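You operate a simulated robot arm through the tools that you are given. There is no shell and no other tool.

You run a simulated robot arm. Do the job below in one go: nothing can be reset, and whatever is moved stays where it is left.

JOB
Fill the water bench's brown bottle to its mark with sage water.
Fine: through the white funnel; funnel back in the tall beaker, big bottle back. Set down upright: what you pick out.

It is judged by the outcome, as a careful person would: the job done as asked, and still so three seconds after it is handed in. It fails if anything else is knocked over, pushed out of place, dropped, spilled or broken.

ROBOT AND FRAMES
A 6-joint arm with a two-finger gripper, fixed in place. Base frame: the origin is on the floor under the middle of its stand, x ahead of it, y to its left, z up. Readings come in cm, rad, newtons and seconds.
With the tool pointing down near the work surface it reaches from about 18 to 84 cm from the base axis. Its first joint turns from -2.897 to 2.897 rad. Payload 3.43 kg.
The TCP is the grasp point between the finger pads, 2 cm short of the fingertips. In the tool frame z runs along the fingers and y along their closing line. The gripper opens to 19 cm; its body begins 24.8 cm behind the TCP.
Orientation is that of the tool frame in the base frame, as [roll, pitch, yaw] about the fixed x, y, z axes, in that order (R = Rz(yaw) Ry(pitch) Rx(roll)). With the fingers straight down and closing along the base's y, the tool's x points along the base's -x, its y along +y and its z along -z.

CONTROLS
- The arm moves only by the tool nudge_tool. Its argument "series" is a list of rows, each a list of 7 numbers: the shift along the base's x, y, z in cm, then the turn, a rotation vector about the base's x, y, z in rad, then the gripper command, from -1 (fully open) to 1 (shut), values between in proportion. In form: [[tx, ty, tz, wx, wy, wz, grip], ...]. A call has 1 to 20 rows; each row is the pose to reach, as a shift and turn from the pose commanded when the call began. Each row takes 0.2 s and may step no farther than 5 cm and 0.15 rad from the row before; otherwise, or with a gripper value out of range, the whole call is refused. A pose out of reach is approached as far as the arm can. The call stops where the force on the tool passes 40 N (or 10 N more than at its start, if that is more) or the arm is blocked; 0.2 s more then pass. The fingers move at their own pace (about 15.3 cm/s each) and stop on an object; they squeeze with about 30 N. The grip force told is the motor's: it shows also when the fingers shut on nothing. Time passes only in rows, and 0.2 s behind the last, so rows that repeat a pose let the fingers close. The reply holds the time, the measured pose of the TCP, the force on the tool along the base axes, the opening and the grip force, in the units named above and with some noise, with the torque about the TCP (base axes, N m) and any sound that the robot's microphone picked up.
- Cameras (640 x 400 px; columns grow to the right, rows downward): "scene" is fixed at [21.79, -65.04, 136.9]; the picture's right is [0.73, -0.68, 0.00], its down [-0.09, -0.10, -0.99] and it looks along [0.67, 0.73, -0.14] (base axes); focal length 214 px, centre (320, 200). "wrist" rides on the gripper at [7, -0.8, -28.8] in the tool frame; the picture's right is [0.12, 0.99, 0.00], its down [-0.96, 0.12, -0.25] and it looks along [-0.25, 0.03, 0.97] (tool axes); focal length 261 px, centre (320, 200). There is no depth. A picture from a camera that has moved, and an enlarged one, comes with that camera's place and axes in the base frame and with its lens.
- capture(camera): a new picture of that camera. The clock stands still meanwhile.
- lift_body(by): moves the trunk up (or, below 0, down) by that many cm; the arm rides with it, the base frame stays. It gives what a move gives, with no picture.
- enlarge(camera, box): a new picture of the part [left, top, right, bottom] of that camera's present view, enlarged. The clock stands still meanwhile.
- finish_job(): hands the job in; it is judged then, once.

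Places have to be worked out from the pictures, the camera data and where the tool is seen. Open the gripper and draw the arm clear of the work before you hand the job in, unless the task says otherwise.

The tools are called after "Call:" as name(argument=value, ...) on one line, values as JSON. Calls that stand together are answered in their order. nudge_tool: Moves the arm, as the interface text tells. Its arguments: {"type":"object","properties":{"series":{"type":"array"}},"required":["series"]} The other tools are called the same way: lift_body (by) moves the trunk up or down; capture (camera) takes a picture; enlarge (camera, box) takes an enlarged picture of a part of a camera's view; finish_job () hands the job in.

At the start:

```text
t: 0.0
ee_pos: [46.17, -37.51, 127.58]
ee_rot: [-3.141, -0.001, 3.141]
ft_force: [0.3, -0.3, -0.1]
wrist_torque: [0.01, 0.03, 0.0]
finger_gap: 19.0
gripper_force: 0.1
trunk travel left (down, up): [-22.5, 21.5]
```

scene: 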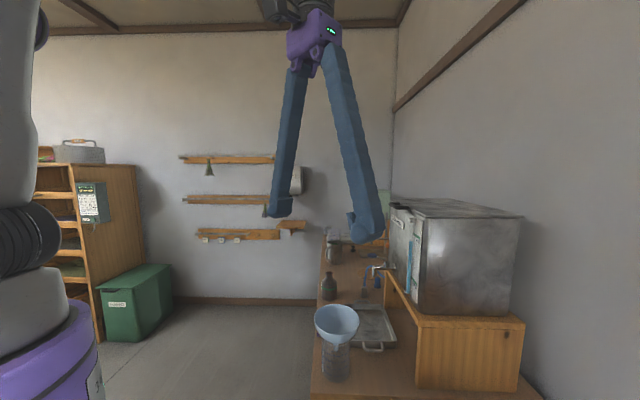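
wrist: 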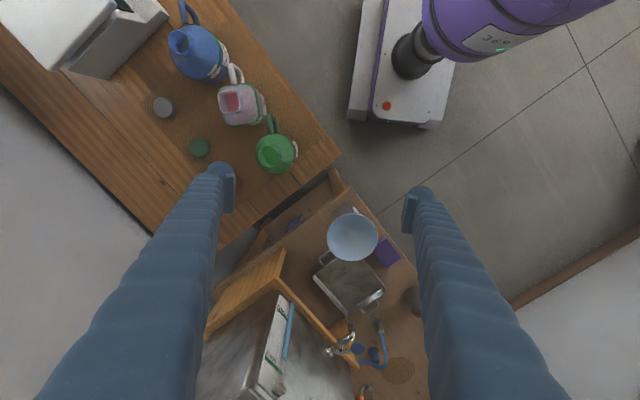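

I start by looking closely at both views to identify the benches, bottles, and labels. No movement yet.

Call:
enlarge(camera="scene", box=[290, 200, 450, 400])

Call:
enlarge(camera="wrist", box=[120, 0, 340, 200])

Call:
enlarge(camera="wrist", box=[240, 180, 440, 400])

Call:
enlarge(camera="scene", box=[30, 120, 190, 350])

```text
2.00 times, centred on (370, 300) of scene
camera zoom: at [21.79, -65.04, 136.9], right [0.73, -0.68, 0.0], down [-0.09, -0.1, -0.99], along [0.67, 0.73, -0.14], focal length 429 px, centre (220, 0)
```

zoom: 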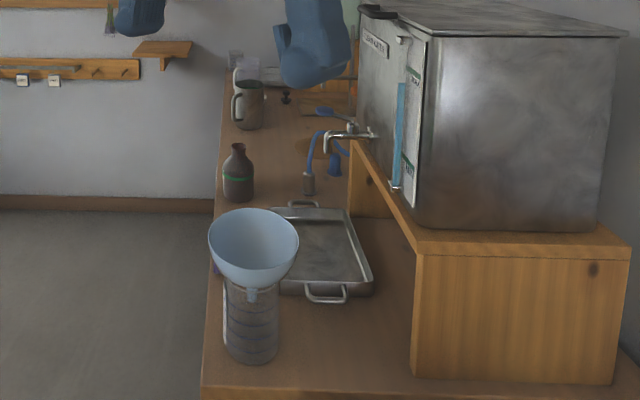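

```text
2.00 times, centred on (230, 100) of wrist
camera zoom: at [39.23, -38.22, 156.51], right [-0.12, 0.99, 0.0], down [0.96, 0.12, 0.25], along [0.25, 0.03, -0.97], focal length 521 px, centre (500, 400)
```

zoom: 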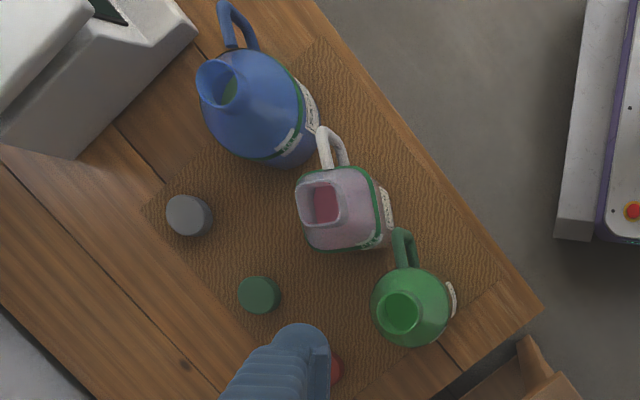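

```text
1.82 times, centred on (340, 290) of wrist
camera zoom: at [39.23, -38.22, 156.51], right [-0.12, 0.99, 0.0], down [0.96, 0.12, 0.25], along [0.25, 0.03, -0.97], focal length 474 px, centre (284, 36)
```

zoom: 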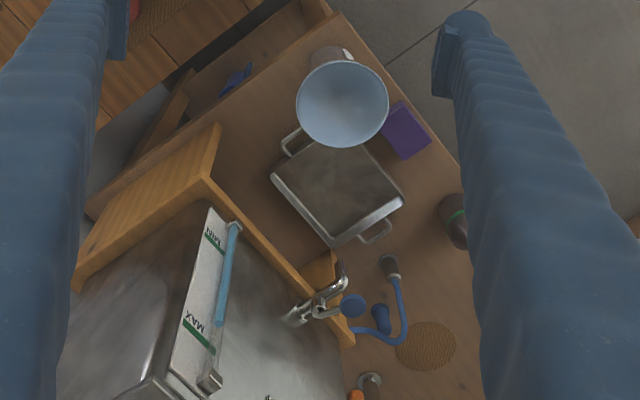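

```text
1.74 times, centred on (110, 235) of scene
camera zoom: at [21.79, -65.04, 136.9], right [0.73, -0.68, 0.0], down [-0.09, -0.1, -0.99], along [0.67, 0.73, -0.14], focal length 373 px, centre (685, 139)
```

zoom: 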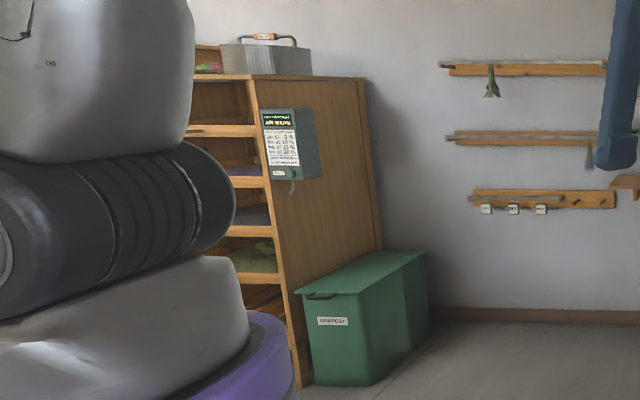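

The water bench has the tank, tray, beaker with funnel and a brown bottle with a green ring. Three big open bottles stand on a second bench near (25..45, -48..-65). I turn the wrist camera toward those bottles so I can read the labels on their robot-facing sides.

Call:
nudge_tool(series=[[-2.6, -1.2, 0, 0, 0, -0.148, -1], [-5.2, -2.4, 0, 0, 0, -0.296, -1], [-7.8, -3.6, 0, 0, 0, -0.444, -1], [-10.4, -4.8, 0, 0, 0, -0.592, -1], [-13, -6, 0, 0, 0, -0.74, -1], [-16, -7.2, 0, 0, 0, -0.888, -1]])

Call:
capture(camera="wrist")

```text
t: 1.4
ee_pos: [29.96, -44.54, 127.79]
ee_rot: [-3.141, 0.0, 2.255]
ft_force: [-0.3, 0.1, 0.0]
wrist_torque: [-0.03, -0.03, 0.01]
finger_gap: 19.01
gripper_force: 0.1
trunk travel left (down, up): [-22.5, 21.5]
```

```text
taken
camera wrist: at [24.95, -39.58, 156.71], right [0.7, 0.72, 0.0], down [0.7, -0.67, 0.25], along [0.18, -0.17, -0.97], focal length 261 px, centre (320, 200)
```

wrist: 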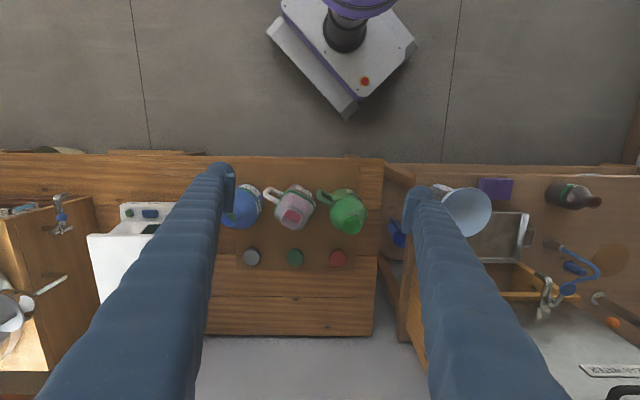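

The jugs are near green (45,-49), pink (33,-58) and blue (24,-68), with their labels facing the robot. I tilt the tool outward so the camera sees their fronts.

Call:
nudge_tool(series=[[-1, 1, -2, -0.1, -0.1, 0, -1], [-2, 2, -4, -0.2, -0.2, 0, -1], [-3, 3, -6, -0.3, -0.3, 0, -1], [-4, 4, -8, -0.4, -0.4, 0, -1], [-5, 5, -10, -0.5, -0.5, 0, -1]])

Call:
capture(camera="wrist")

```text
t: 2.4
ee_pos: [25.87, -39.53, 112.38]
ee_rot: [3.02, 0.341, 2.202]
ft_force: [-0.8, -0.5, -0.8]
wrist_torque: [-0.04, 0.11, -0.02]
finger_gap: 19.0
gripper_force: 0.0
trunk travel left (down, up): [-22.5, 21.5]
stopped in row 4: the arm was blocked; the commanded pose is now the measured one
```

```text
taken
camera wrist: at [12.87, -28.95, 136.97], right [0.71, 0.7, 0.07], down [0.55, -0.61, 0.57], along [0.44, -0.36, -0.82], focal length 261 px, centre (320, 200)
```

wrist: 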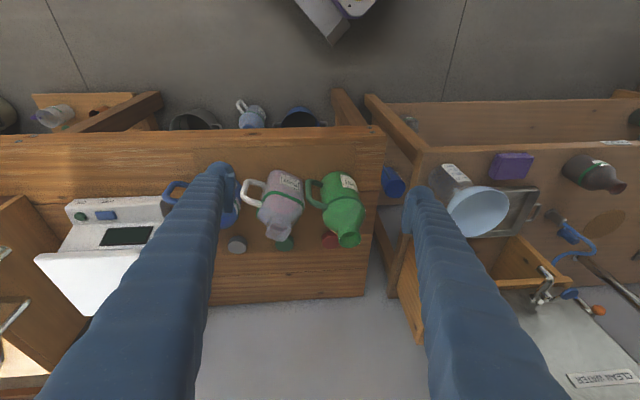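

The arm hit a limit, but the labels can now be seen. I enlarge the jug labels and the surroundings.

Call:
enlarge(camera="wrist", box=[230, 150, 380, 260])

Call:
enlarge(camera="wrist", box=[380, 90, 640, 260])

Call:
enlarge(camera="wrist", box=[0, 80, 250, 280])

```text
3.64 times, centred on (305, 205) of wrist
camera zoom: at [12.87, -28.95, 136.97], right [0.71, 0.7, 0.07], down [0.55, -0.61, 0.57], along [0.44, -0.36, -0.82], focal length 948 px, centre (374, 182)
```

zoom: 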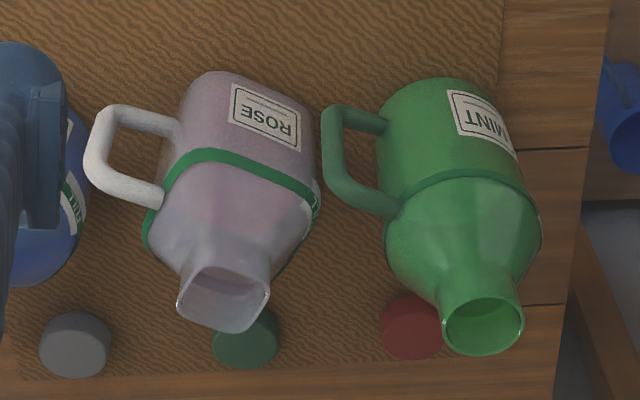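

```text
2.35 times, centred on (510, 175) of wrist
camera zoom: at [12.87, -28.95, 136.97], right [0.71, 0.7, 0.07], down [0.55, -0.61, 0.57], along [0.44, -0.36, -0.82], focal length 613 px, centre (-127, 259)
```

zoom: 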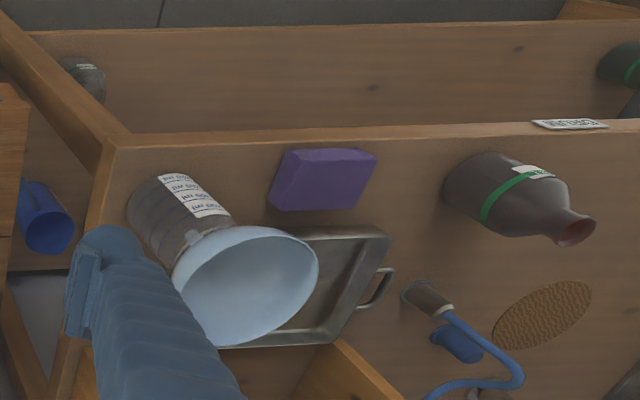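

```text
2.00 times, centred on (125, 180) of wrist
camera zoom: at [12.87, -28.95, 136.97], right [0.71, 0.7, 0.07], down [0.55, -0.61, 0.57], along [0.44, -0.36, -0.82], focal length 521 px, centre (710, 240)
```

zoom: 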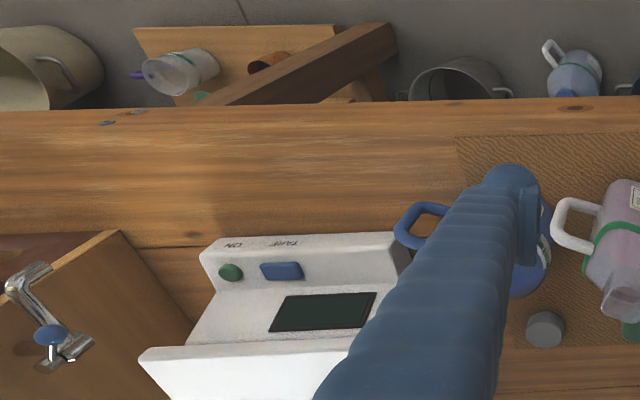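

The pink jug reads ROSE and the green jug reads MINT, while the blue one is hidden by the finger. I move left along the bench to read the blue jug's label.

Call:
nudge_tool(series=[[-2.2, -2.2, 1, 0, 0, 0, -1], [-4.4, -4.4, 2, 0, 0, 0, -1], [-6.6, -6.6, 2, 0, 0, 0, -1], [-8.8, -8.8, 2, 0, 0, 0, -1]])

Call:
capture(camera="wrist")

Call:
enlarge(camera="wrist", box=[220, 100, 420, 260])

```text
t: 3.4
ee_pos: [16.93, -48.39, 114.48]
ee_rot: [3.021, 0.341, 2.201]
ft_force: [-0.2, -0.8, 0.0]
wrist_torque: [0.07, -0.01, 0.05]
finger_gap: 18.98
gripper_force: 0.1
trunk travel left (down, up): [-22.5, 21.5]
```

```text
taken
camera wrist: at [3.94, -37.9, 138.96], right [0.71, 0.7, 0.07], down [0.55, -0.61, 0.57], along [0.44, -0.36, -0.82], focal length 261 px, centre (320, 200)
```

wrist: 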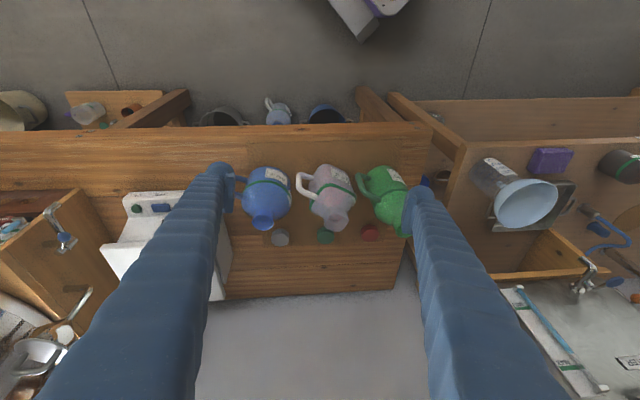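

```text
2.50 times, centred on (320, 180) of wrist
camera zoom: at [3.94, -37.9, 138.96], right [0.71, 0.7, 0.07], down [0.55, -0.61, 0.57], along [0.44, -0.36, -0.82], focal length 652 px, centre (320, 250)
```

zoom: 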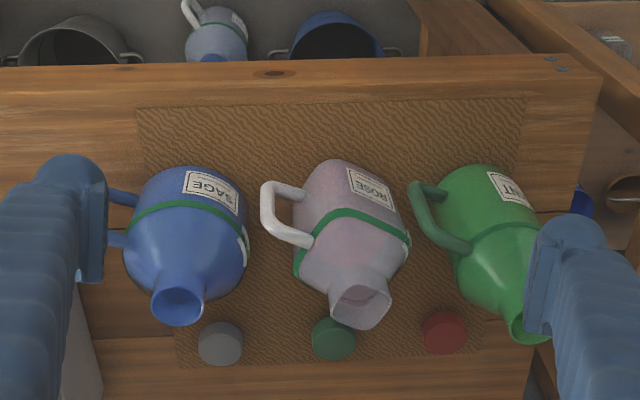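

The blue jug's label looks like "SAGE" with smaller text below it. I zoom further on it, and on the jug on the lower shelf, to make sure.

Call:
enlarge(camera="wrist", box=[250, 155, 310, 195])

Call:
enlarge(camera="wrist", box=[200, 90, 360, 135])

Call:
enlarge(camera="wrist", box=[0, 70, 200, 200])

Call:
enlarge(camera="wrist", box=[460, 90, 640, 240])

```text
10.00 times, centred on (280, 175) of wrist
camera zoom: at [3.94, -37.9, 138.96], right [0.71, 0.7, 0.07], down [0.55, -0.61, 0.57], along [0.44, -0.36, -0.82], focal length 2606 px, centre (720, 450)
```

zoom: 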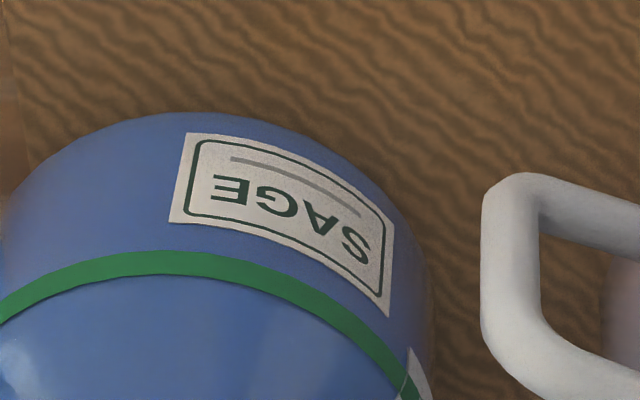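

```text
4.00 times, centred on (280, 112) of wrist
camera zoom: at [3.94, -37.9, 138.96], right [0.71, 0.7, 0.07], down [0.55, -0.61, 0.57], along [0.44, -0.36, -0.82], focal length 1043 px, centre (480, 550)
```

zoom: 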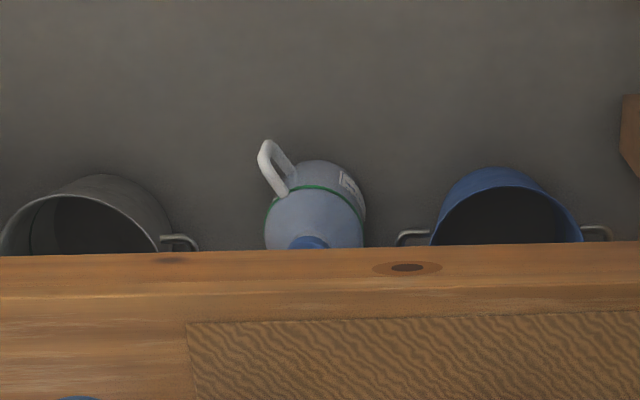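

```text
3.08 times, centred on (100, 135) of wrist
camera zoom: at [3.94, -37.9, 138.96], right [0.71, 0.7, 0.07], down [0.55, -0.61, 0.57], along [0.44, -0.36, -0.82], focal length 802 px, centre (997, 400)
```

zoom: 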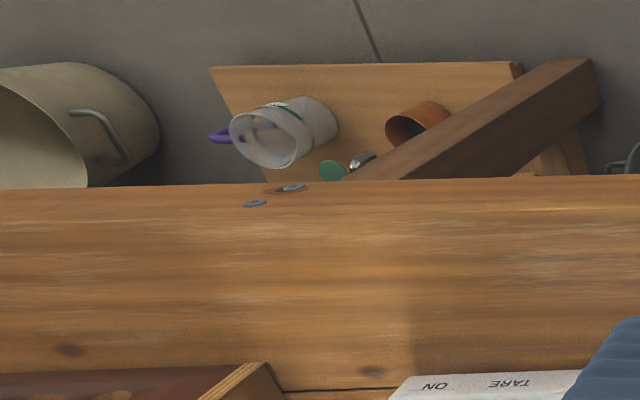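

```text
2.67 times, centred on (550, 165) of wrist
camera zoom: at [3.94, -37.9, 138.96], right [0.71, 0.7, 0.07], down [0.55, -0.61, 0.57], along [0.44, -0.36, -0.82], focal length 695 px, centre (-293, 293)
```

zoom: 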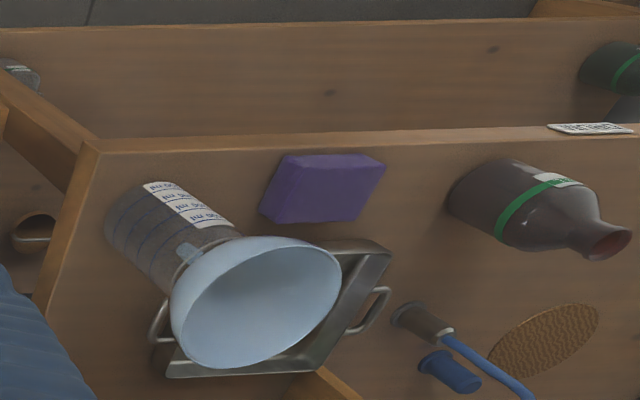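

The blue jug is confirmed as SAGE, and it is open. Now I zoom on the brown bottle, the card near it, and the beaker and funnel.

Call:
enlarge(camera="scene", box=[310, 225, 390, 305])

Call:
enlarge(camera="scene", box=[305, 295, 405, 390])

Call:
enlarge(camera="wrist", box=[580, 110, 640, 190])

Call:
enlarge(camera="wrist", box=[0, 180, 120, 400])

```text
5.00 times, centred on (350, 265) of scene
camera zoom: at [21.79, -65.04, 136.9], right [0.73, -0.68, 0.0], down [-0.09, -0.1, -0.99], along [0.67, 0.73, -0.14], focal length 1072 px, centre (170, -125)
```

zoom: 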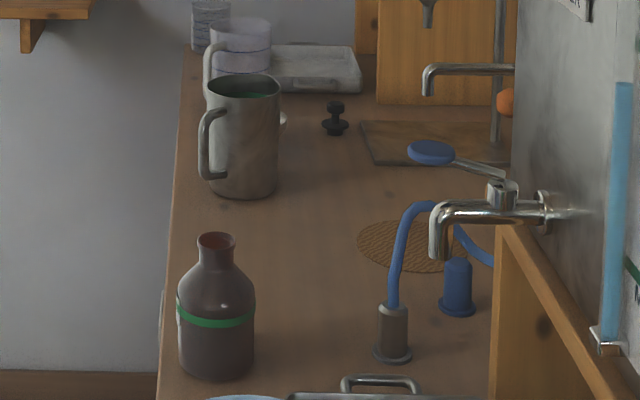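

```text
4.21 times, centred on (355, 342) of scene
camera zoom: at [21.79, -65.04, 136.9], right [0.73, -0.68, 0.0], down [-0.09, -0.1, -0.99], along [0.67, 0.73, -0.14], focal length 903 px, centre (173, -400)
```

zoom: 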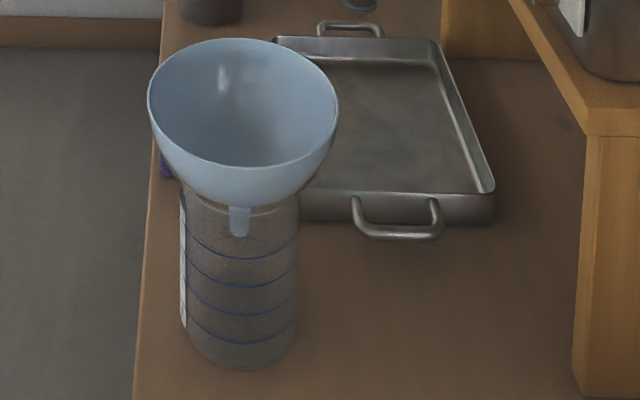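

```text
5.00 times, centred on (610, 150) of wrist
camera zoom: at [3.94, -37.9, 138.96], right [0.71, 0.7, 0.07], down [0.55, -0.61, 0.57], along [0.44, -0.36, -0.82], focal length 1303 px, centre (-1130, 450)
```

zoom: 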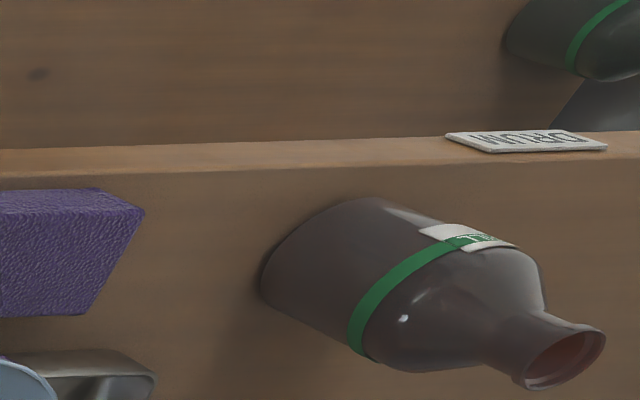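

```text
1.82 times, centred on (60, 290) of wrist
camera zoom: at [3.94, -37.9, 138.96], right [0.71, 0.7, 0.07], down [0.55, -0.61, 0.57], along [0.44, -0.36, -0.82], focal length 474 px, centre (793, 36)
```

zoom: 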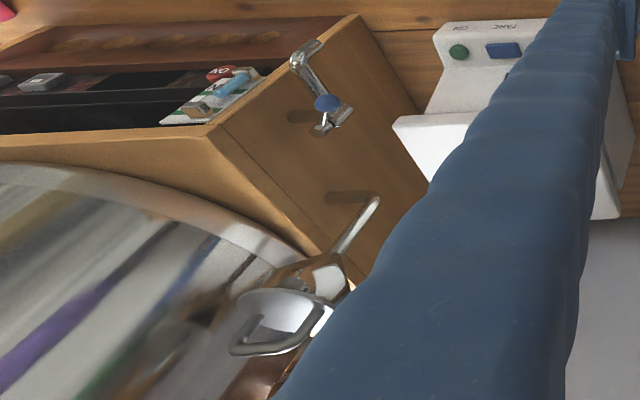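

The brown bottle's mouth is near (86,-1,91), the SAGE jug's mouth near (24,-72,91.5), and the funnel near (62,-28,96). I straighten the tool and raise it, then go inspect the water bench.

Call:
nudge_tool(series=[[1, 1, 3, 0.067, 0.1, 0, -1], [2, 2, 6, 0.134, 0.2, 0, -1], [4, 4, 10, 0.2014, 0.2996, 0, -1], [8, 8, 13, 0.2014, 0.2996, 0, -1]])

```text
refused: row 4 steps farther than a row can; nothing moved
```

The last row stepped too far, so I redo it with smaller steps.

Call:
nudge_tool(series=[[1, 1, 3, 0.067, 0.1, 0, -1], [2, 2, 6, 0.134, 0.2, 0, -1], [4, 4, 9, 0.2014, 0.2996, 0, -1], [7, 7, 11, 0.2014, 0.2996, 0, -1]])

```text
t: 4.4
ee_pos: [23.84, -41.42, 125.75]
ee_rot: [-3.141, 0.001, 2.222]
ft_force: [0.0, -0.4, -0.3]
wrist_torque: [0.02, -0.03, 0.0]
finger_gap: 19.03
gripper_force: 0.0
trunk travel left (down, up): [-22.5, 21.5]
```

Now I move toward the water bench at height 130, staying clear of the tank, and look at the bottle from above.

Call:
nudge_tool(series=[[3.3, 3.3, 0.4, 0, 0, 0.083, -1], [6.6, 6.6, 0.8, 0, 0, 0.166, -1], [9.9, 9.9, 1.2, 0, 0, 0.25, -1], [13.2, 13.2, 1.6, 0, 0, 0.333, -1], [16.5, 16.5, 2, 0, 0, 0.416, -1], [19.8, 19.8, 2.4, 0, 0, 0.5, -1], [23.1, 23.1, 2.8, 0, 0, 0.583, -1], [26.4, 26.4, 3.2, 0, 0, 0.666, -1], [29.7, 29.7, 3.6, 0, 0, 0.75, -1], [33, 33, 4, 0, 0, 0.833, -1], [36.3, 36.3, 4.4, 0, 0, 0.92, -1]])

Call:
capture(camera="wrist")

Call:
capture(camera="scene")

```text
t: 6.8
ee_pos: [60.38, -4.68, 129.88]
ee_rot: [-3.141, -0.002, -3.141]
ft_force: [0.0, 1.6, 0.1]
wrist_torque: [-0.02, 0.12, 0.01]
finger_gap: 19.0
gripper_force: 0.1
trunk travel left (down, up): [-22.5, 21.5]
```

```text
taken
camera wrist: at [53.39, -5.5, 158.7], right [-0.12, 0.99, 0.0], down [0.96, 0.12, 0.25], along [0.24, 0.03, -0.97], focal length 261 px, centre (320, 200)
```

wrist: 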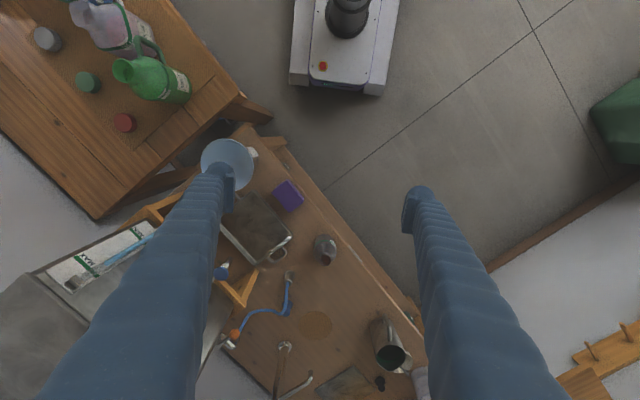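

```text
taken
```

scene: 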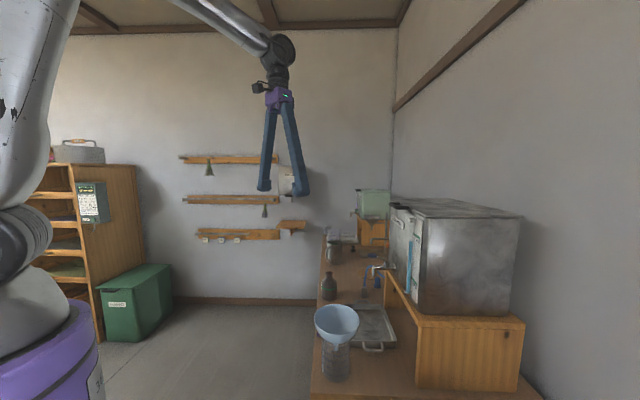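

I zoom in on the brown bottle from above, to check its mouth and contents, and on the funnel.

Call:
enlarge(camera="wrist", box=[300, 225, 350, 275])

Call:
enlarge(camera="wrist", box=[190, 120, 320, 270])

Call:
enlarge(camera="wrist", box=[220, 220, 430, 400])

Call:
enlarge(camera="wrist", box=[0, 0, 260, 200])

```text
8.00 times, centred on (325, 250) of wrist
camera zoom: at [53.39, -5.5, 158.7], right [-0.12, 0.99, 0.0], down [0.96, 0.12, 0.25], along [0.24, 0.03, -0.97], focal length 2085 px, centre (280, -200)
```

zoom: 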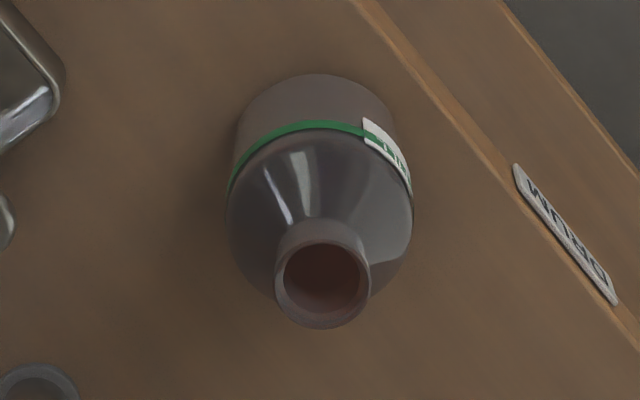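

```text
2.67 times, centred on (255, 195) of wrist
camera zoom: at [53.39, -5.5, 158.7], right [-0.12, 0.99, 0.0], down [0.96, 0.12, 0.25], along [0.24, 0.03, -0.97], focal length 695 px, centre (493, 213)
```

zoom: 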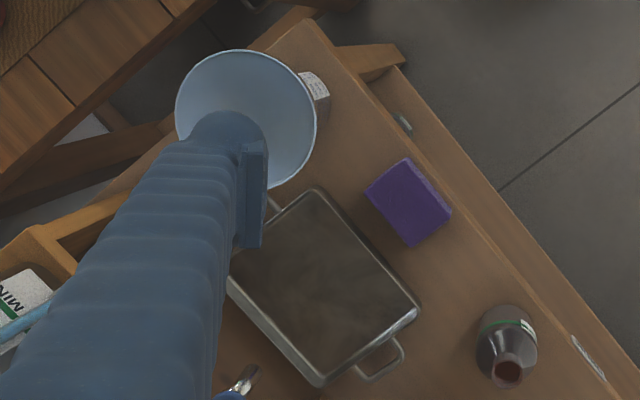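

```text
2.22 times, centred on (325, 310) of wrist
camera zoom: at [53.39, -5.5, 158.7], right [-0.12, 0.99, 0.0], down [0.96, 0.12, 0.25], along [0.24, 0.03, -0.97], focal length 579 px, centre (309, -44)
```

zoom: 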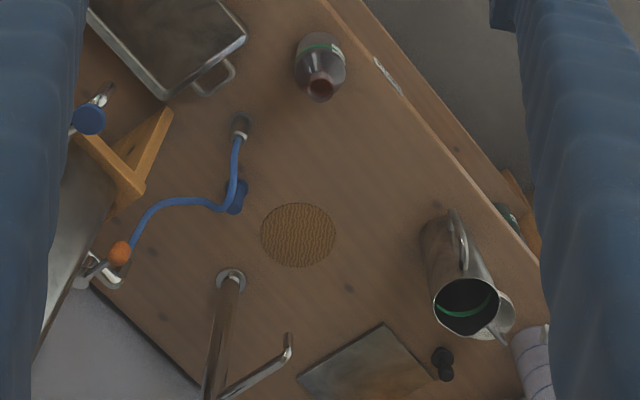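

```text
2.00 times, centred on (130, 100) of wrist
camera zoom: at [53.39, -5.5, 158.7], right [-0.12, 0.99, 0.0], down [0.96, 0.12, 0.25], along [0.24, 0.03, -0.97], focal length 521 px, centre (700, 400)
```

zoom: 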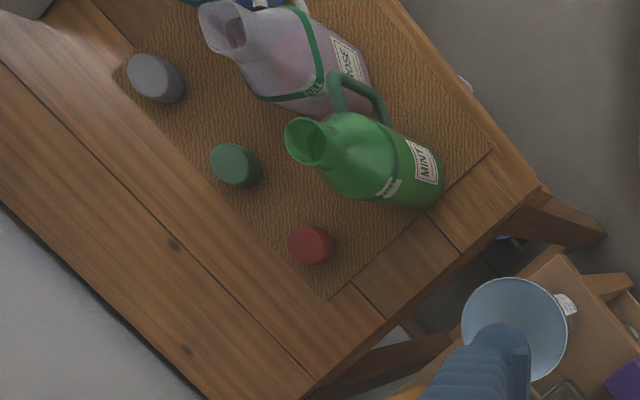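

The brown bottle looks empty, with its mouth near (87,0,91) and an inner width of about 3 cm. It is close to the reach limit, so I test with an empty gripper whether the arm can tilt outward above it; this will also give a side view of the bottle.

Call:
nudge_tool(series=[[3, 0.5, 0, 0, -0.14, 0, -1], [6, 1, 0, 0, -0.28, 0, -1], [9, 1.5, 0, 0, -0.42, 0, -1], [12, 2, 0, 0, -0.56, 0, -1], [15, 2.5, -1, 0, -0.7, 0, -1], [18, 3, -2, 0, -0.84, 0, -1]])

Call:
capture(camera="wrist")

Call:
capture(camera="scene")

```text
t: 8.2
ee_pos: [77.57, -1.6, 128.3]
ee_rot: [3.135, 0.81, -3.136]
ft_force: [-1.0, 0.0, 0.6]
wrist_torque: [0.01, 0.0, -0.02]
finger_gap: 18.98
gripper_force: 0.0
out of reach, approached as far as the arm can: row 6
trunk travel left (down, up): [-22.5, 21.5]
```

```text
taken
camera wrist: at [51.98, -2.75, 143.16], right [-0.09, 0.99, -0.08], down [0.48, 0.12, 0.87], along [0.87, 0.04, -0.49], focal length 261 px, centre (320, 200)
```

wrist: 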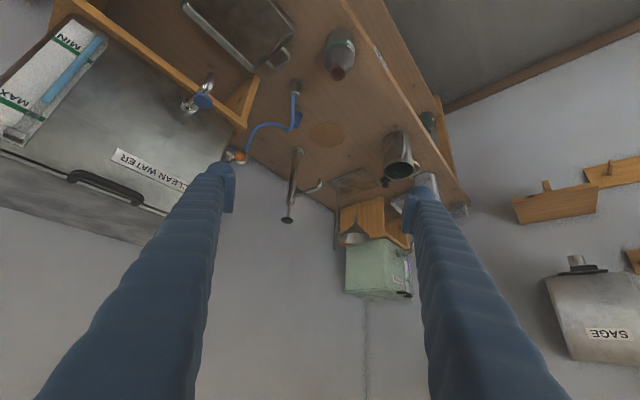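

```text
taken
```

scene: 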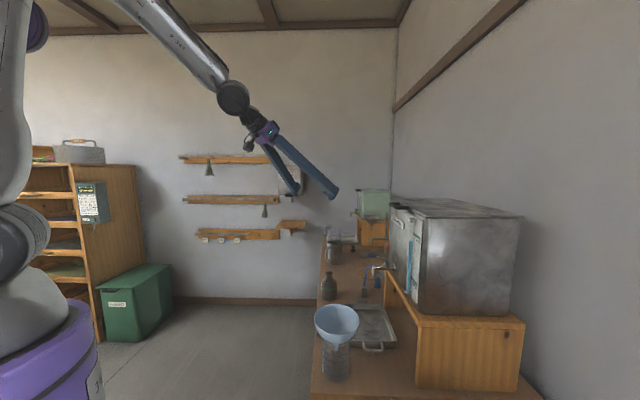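

A wall-mounted container on the right also carries a "SAGE" label. I zoom in on it, and on the rest of the wall and bench, before deciding which source is right.

Call:
enlarge(camera="wrist", box=[480, 140, 640, 370])

Call:
enlarge(camera="scene", box=[170, 140, 330, 250])

Call:
enlarge(camera="wrist", box=[220, 60, 480, 310])

Call:
enlarge(camera="scene", box=[30, 130, 150, 250])

```text
1.74 times, centred on (560, 255) of wrist
camera zoom: at [51.98, -2.75, 143.16], right [-0.09, 0.99, -0.08], down [0.48, 0.12, 0.87], along [0.87, 0.04, -0.49], focal length 453 px, centre (-97, 104)
```

zoom: 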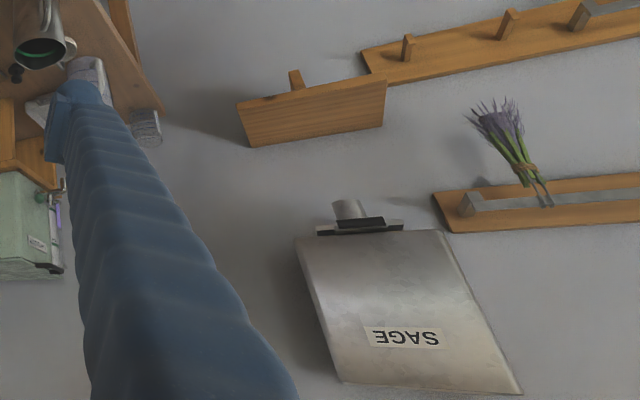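

```text
3.64 times, centred on (250, 195) of scene
camera zoom: at [21.79, -65.04, 136.9], right [0.73, -0.68, 0.0], down [-0.09, -0.1, -0.99], along [0.67, 0.73, -0.14], focal length 780 px, centre (574, 218)
```

zoom: 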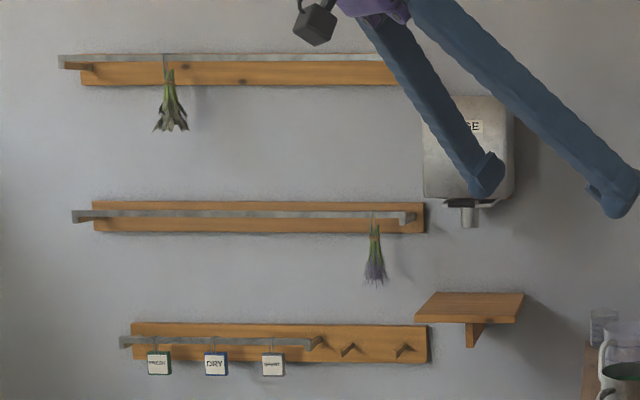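

```text
1.60 times, centred on (350, 185) of wrist
camera zoom: at [51.98, -2.75, 143.16], right [-0.09, 0.99, -0.08], down [0.48, 0.12, 0.87], along [0.87, 0.04, -0.49], focal length 417 px, centre (272, 224)
```

zoom: 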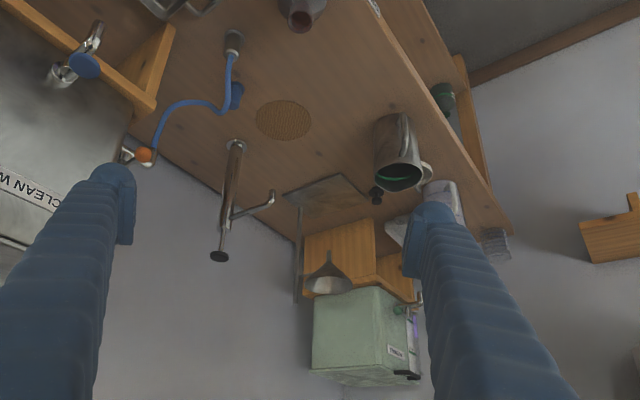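

```text
3.33 times, centred on (90, 190) of scene
camera zoom: at [21.79, -65.04, 136.9], right [0.73, -0.68, 0.0], down [-0.09, -0.1, -0.99], along [0.67, 0.73, -0.14], focal length 715 px, centre (1087, 233)
```

zoom: 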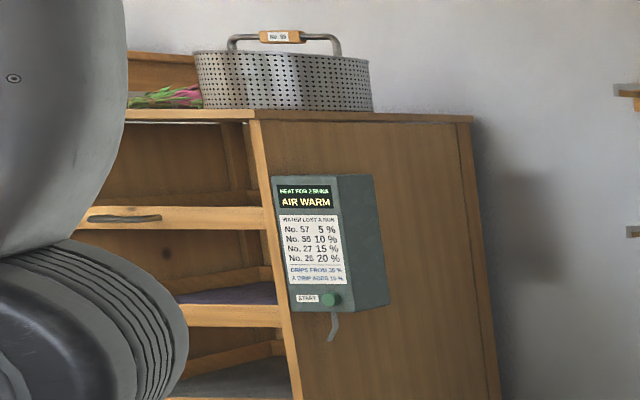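

The wall unit is a fixed dispenser out of reach, while the job speaks of a "big bottle", so the blue SAGE jug is the source. The tilt is limited near 0.8 rad here, so I test it farther out and lower, above the bottle.

Call:
nudge_tool(series=[[4, 0, -3, 0, 0, 0, -1], [8, 0, -6, 0, -0.05, 0, -1], [12, 0, -9, 0, -0.15, 0, -1], [15, 0, -12, 0, -0.3, 0, -1], [18, 0, -14, 0, -0.4, 0, -1]])

Call:
capture(camera="scene")

Call:
capture(camera="wrist")

```text
t: 9.6
ee_pos: [93.84, 2.62, 114.35]
ee_rot: [3.022, 1.199, -2.978]
ft_force: [0.4, 0.1, 0.5]
wrist_torque: [0.04, 0.03, 0.03]
finger_gap: 19.02
gripper_force: 0.1
out of reach, approached as far as the arm can: row 1, 2, 3, 4, 5
trunk travel left (down, up): [-22.5, 21.5]
stopped in row 5: the arm was blocked; the commanded pose is now the measured one
```

```text
taken
```

scene: 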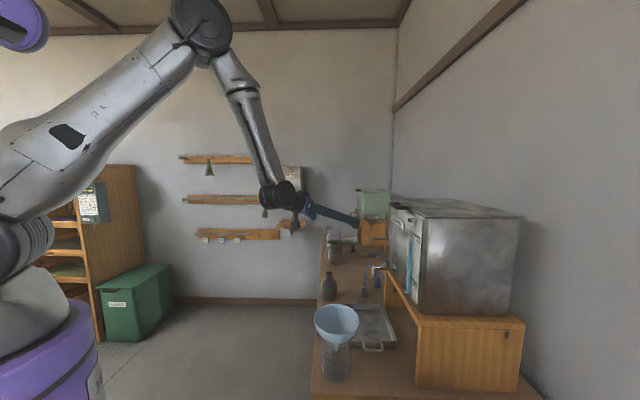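

```text
taken
camera wrist: at [65.88, -6.34, 118.16], right [-0.31, 0.95, -0.07], down [0.09, 0.1, 0.99], along [0.94, 0.3, -0.12], focal length 261 px, centre (320, 200)
```

wrist: 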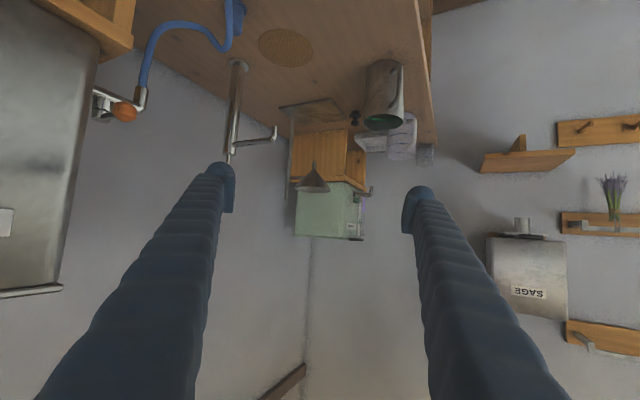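

The arm reaches a tilt of about 1.2 rad at (94,3,114), with some drift to the left. I correct the heading here to learn whether this pose can be held precisely.

Call:
nudge_tool(series=[[0, -0.5, 0, 0, 0, -0.1, -1], [0, -1, 0, 0, 0, -0.2, -1], [0, -1.5, 0, 0, 0, -0.29, -1]])

```text
t: 10.4
ee_pos: [93.86, 1.39, 114.28]
ee_rot: [3.023, 1.199, -3.114]
ft_force: [0.2, -0.3, 0.3]
wrist_torque: [0.02, 0.02, 0.03]
finger_gap: 19.02
gripper_force: 0.1
out of reach, approached as far as the arm can: row 2, 3
trunk travel left (down, up): [-22.5, 21.5]
```

A joint limit blocks further heading change at this forearm slope. Lowering the trunk should flatten the forearm, so I first raise the tool for clearance and then lower the trunk.

Call:
nudge_tool(series=[[-2, 0, 4, 0, 0.1, 0, -1], [-4, 0, 8, 0, 0.2, 0, -1], [-6, 0, 12, 0, 0.3, 0, -1], [-9, 0, 16, 0, 0.4, 0, -1]])

Call:
lift_body(by=-18)

Call:
capture(camera="scene")

```text
t: 11.6
ee_pos: [89.65, 3.61, 136.41]
ee_rot: [2.835, 0.972, 3.0]
ft_force: [-0.1, 0.0, 0.4]
wrist_torque: [-0.02, 0.01, 0.03]
finger_gap: 18.99
gripper_force: 0.0
trunk travel left (down, up): [-22.5, 21.5]
stopped in row 4: the arm was blocked; the commanded pose is now the measured one
```

```text
t: 13.6
ee_pos: [89.62, 3.45, 118.63]
ee_rot: [2.834, 0.974, 3.001]
ft_force: [-0.8, 0.2, -1.3]
wrist_torque: [-0.03, 0.0, 0.02]
finger_gap: 18.99
gripper_force: 0.1
trunk travel left (down, up): [-4.5, 39.5]
```

```text
taken
```

scene: 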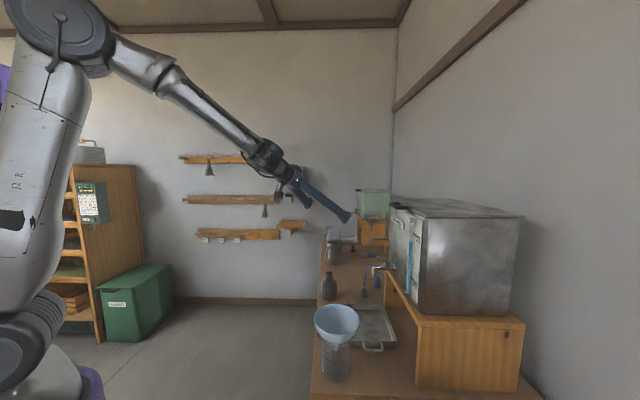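

The wrist is now nearly in line with the forearm, a singular direction that should be avoided for pouring. I straighten the tool to vertical, then plan to pour with the tool tilted diagonally from the bottle's left side.

Call:
nudge_tool(series=[[-2.5, 0, 1, -0.028, 0.1225, 0, -1], [-5, 0, 2, -0.056, 0.245, 0, -1], [-7.5, 0, 3, -0.084, 0.3675, 0, -1], [-10, 0, 4, -0.1125, 0.49, 0, -1], [-12.5, 0, 5, -0.14, 0.6125, 0, -1], [-15, 0, 6, -0.169, 0.735, 0, -1], [-17.5, 0, 7, -0.197, 0.8575, 0, -1], [-20, 0, 7, -0.225, 0.98, 0, -1]])

```text
t: 15.4
ee_pos: [69.62, 3.46, 125.64]
ee_rot: [-3.141, -0.005, -3.117]
ft_force: [0.0, 0.3, -0.8]
wrist_torque: [0.01, 0.03, -0.02]
finger_gap: 19.01
gripper_force: 0.0
trunk travel left (down, up): [-4.5, 39.5]
```

Tool is vertical at (70,3.5,126). I turn the yaw so the tool can tilt toward -45° and test the pouring pose over the bottle with the empty gripper.

Call:
nudge_tool(series=[[1, 0, 0, 0, 0, -0.14, -1], [2, 0, 0, 0, 0, -0.28, -1], [3, 0, 0, 0, 0, -0.42, -1], [4, 0, 0, 0, 0, -0.56, -1], [5, 0, 0, 0, 0, -0.7, -1], [6, 0, 0, 0, 0, -0.81, -1]])

Call:
nudge_tool(series=[[2, -1, -1, -0.1, -0.1, 0, -1], [4, -2, -2, -0.2, -0.2, 0, -1], [6, -3, -3, -0.3, -0.3, 0, -1], [8, -4, -5, -0.4, -0.4, 0, -1], [10, -5, -7, -0.5, -0.5, 0, -1], [12, -6, -9, -0.6, -0.6, 0, -1], [14, -7, -11, -0.7, -0.7, 0, -1], [16, -8, -12, -0.8, -0.8, 0, -1], [18, -9, -12, -0.9, -0.9, 0, -1]])

Call:
capture(camera="wrist")

Call:
capture(camera="scene")

```text
t: 16.8
ee_pos: [75.66, 3.43, 125.54]
ee_rot: [3.141, -0.002, 2.353]
ft_force: [1.1, 0.1, -0.2]
wrist_torque: [0.04, 0.03, -0.03]
finger_gap: 19.0
gripper_force: 0.1
trunk travel left (down, up): [-4.5, 39.5]
```

```text
t: 18.8
ee_pos: [93.76, -5.41, 113.52]
ee_rot: [3.134, 1.271, 2.35]
ft_force: [0.7, -0.2, 1.0]
wrist_torque: [0.01, 0.02, 0.01]
finger_gap: 18.99
gripper_force: 0.0
trunk travel left (down, up): [-4.5, 39.5]
```

```text
taken
camera wrist: at [72.28, 14.93, 115.37], right [0.68, 0.73, -0.11], down [0.11, 0.05, 0.99], along [0.73, -0.68, -0.05], focal length 261 px, centre (320, 200)
```

wrist: 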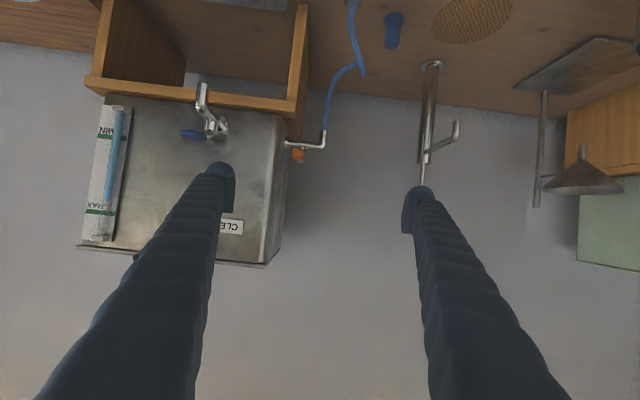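

```text
taken
```

scene: 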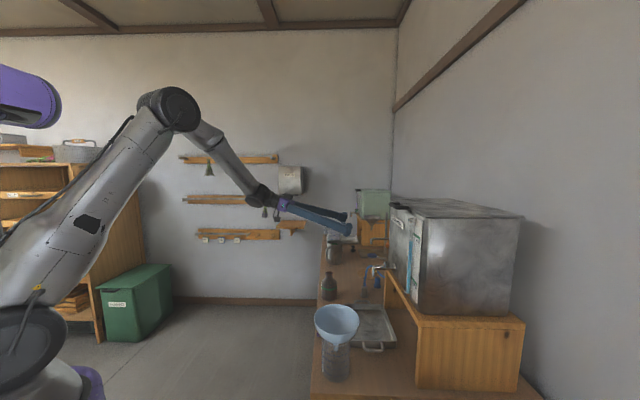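

The diagonal pour pose is reached exactly (tilt 1.27 rad), clear of the tank. I go back to vertical and then take precise views of the bottle and funnel.

Call:
nudge_tool(series=[[-2, 1, 1, 0.1, 0.1, 0, -1], [-4, 2, 2, 0.2, 0.2, 0, -1], [-6, 3, 3, 0.3, 0.3, 0, -1], [-8, 4, 5, 0.4, 0.4, 0, -1], [-10, 5, 7, 0.5, 0.5, 0, -1], [-12, 4, 8, 0.6, 0.6, 0, -1], [-14, 3, 8, 0.7, 0.7, 0, -1], [-16, 2, 8, 0.8, 0.8, 0, -1], [-18, 1, 6, 0.9, 0.9, 0, -1], [-20, 0, 4, 0.9, 0.9, 0, -1]])

Call:
capture(camera="wrist")

```text
t: 21.0
ee_pos: [73.46, -5.45, 117.65]
ee_rot: [3.14, -0.003, 2.355]
ft_force: [0.6, 0.2, 0.7]
wrist_torque: [0.13, 0.04, -0.03]
finger_gap: 19.0
gripper_force: 0.0
trunk travel left (down, up): [-4.5, 39.5]
```

```text
taken
camera wrist: at [67.96, -1.17, 146.6], right [0.62, 0.79, 0.0], down [0.76, -0.6, 0.24], along [0.19, -0.15, -0.97], focal length 261 px, centre (320, 200)
```

wrist: 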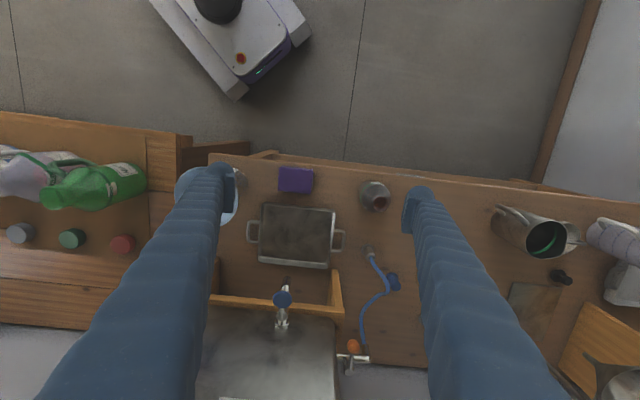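

I zoom on the brown bottle and on the funnel from this view for precise triangulation.

Call:
enlarge(camera="wrist", box=[345, 170, 405, 220])

Call:
enlarge(camera="scene", box=[310, 260, 350, 310])

```text
8.00 times, centred on (375, 195) of wrist
camera zoom: at [67.96, -1.17, 146.6], right [0.62, 0.79, 0.0], down [0.76, -0.6, 0.24], along [0.19, -0.15, -0.97], focal length 2085 px, centre (-120, 240)
```

zoom: 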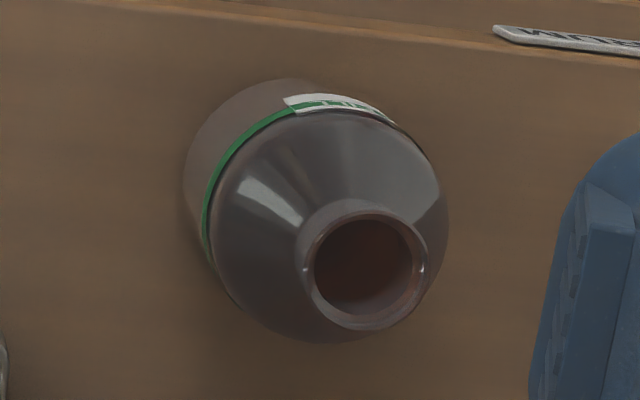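

```text
8.00 times, centred on (330, 285) of scene
camera zoom: at [21.79, -65.04, 136.9], right [0.73, -0.68, 0.0], down [-0.09, -0.1, -0.99], along [0.67, 0.73, -0.14], focal length 1716 px, centre (240, -480)
```

zoom: 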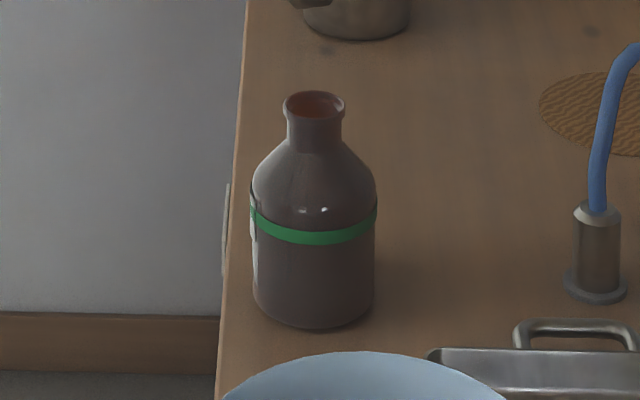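

Triangulating three views puts the bottle's mouth at (88.2, 0.3, 90) and the bench top near z 78. Now I move over the funnel to measure it from above.

Call:
nudge_tool(series=[[-3, -3.6, 0, 0, 0, 0, -1], [-6, -7.2, 0, 0, 0, 0, -1], [-9, -10.8, 0, 0, 0, 0, -1], [-12, -14.4, 0, 0, 0, 0, -1], [-14.7, -17.8, 0, 0, 0, 0, -1]])

Call:
capture(camera="wrist")

Call:
enlarge(camera="wrist", box=[230, 130, 410, 270])

```text
t: 22.2
ee_pos: [58.87, -23.34, 117.61]
ee_rot: [-3.14, -0.002, 2.356]
ft_force: [-0.1, -1.0, 0.0]
wrist_torque: [-0.07, 0.02, 0.01]
finger_gap: 18.98
gripper_force: 0.1
trunk travel left (down, up): [-4.5, 39.5]
```

```text
taken
camera wrist: at [53.4, -18.99, 146.43], right [0.62, 0.79, 0.0], down [0.76, -0.6, 0.25], along [0.19, -0.15, -0.97], focal length 261 px, centre (320, 200)
```

wrist: 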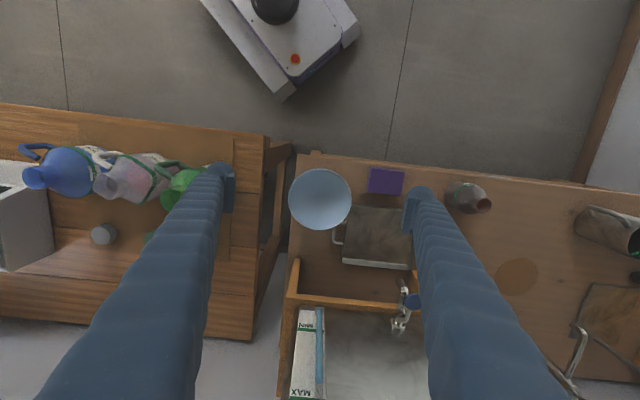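

```text
2.86 times, centred on (320, 200) of wrist
camera zoom: at [53.4, -18.99, 146.43], right [0.62, 0.79, 0.0], down [0.76, -0.6, 0.25], along [0.19, -0.15, -0.97], focal length 745 px, centre (320, 200)
```

zoom: 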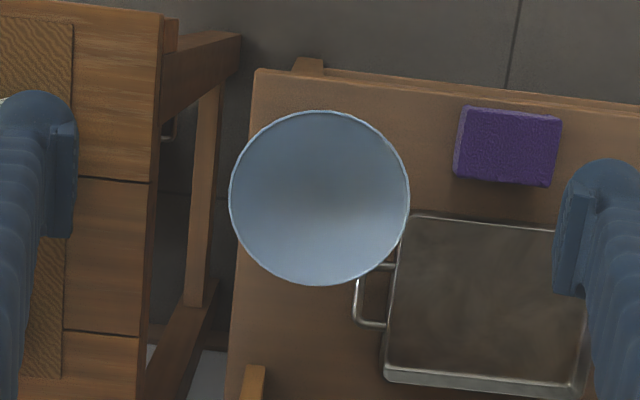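

The rim is centred at (63.6, -26.95) with a diameter of about 12.8 cm and its top near z 94.7. I tilt the tool 0.5 rad toward -45° and go to a pre-grasp point along the tool axis.

Call:
nudge_tool(series=[[0, 0, 0, -0.09, -0.09, 0, -1], [0, 0, -1, -0.18, -0.18, 0, -1], [0, 0, -3, -0.27, -0.27, 0, -1], [0.3, 0.2, -6, -0.354, -0.354, 0, -1], [0.6, 0.4, -10, -0.354, -0.354, 0, -1], [0.6, 0.4, -12.8, -0.354, -0.354, 0, -1]])

Call:
capture(camera="wrist")

Call:
enlarge(camera="scene", box=[250, 220, 420, 400])

```text
t: 23.6
ee_pos: [59.3, -22.93, 104.4]
ee_rot: [3.139, 0.497, 2.353]
ft_force: [0.0, -0.3, -0.5]
wrist_torque: [-0.04, 0.05, -0.03]
finger_gap: 19.01
gripper_force: 0.0
trunk travel left (down, up): [-4.5, 39.5]
```

```text
taken
camera wrist: at [44.67, -9.42, 126.52], right [0.63, 0.78, -0.06], down [0.59, -0.43, 0.68], along [0.5, -0.46, -0.73], focal length 261 px, centre (320, 200)
```

wrist: 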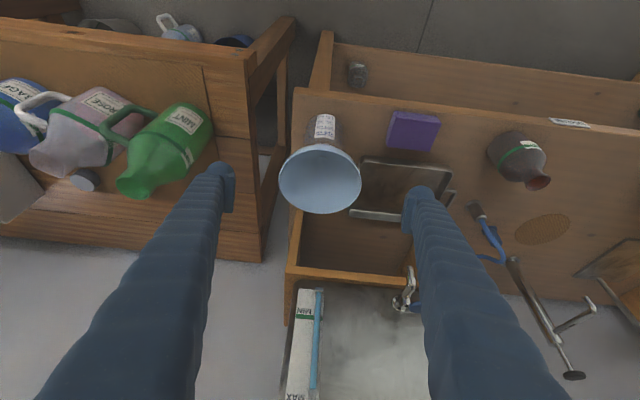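

```text
2.22 times, centred on (335, 310) of scene
camera zoom: at [21.79, -65.04, 136.9], right [0.73, -0.68, 0.0], down [-0.09, -0.1, -0.99], along [0.67, 0.73, -0.14], focal length 477 px, centre (287, -44)
```

zoom: 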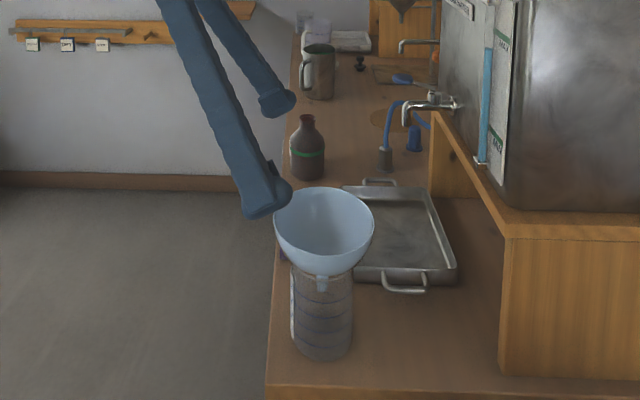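

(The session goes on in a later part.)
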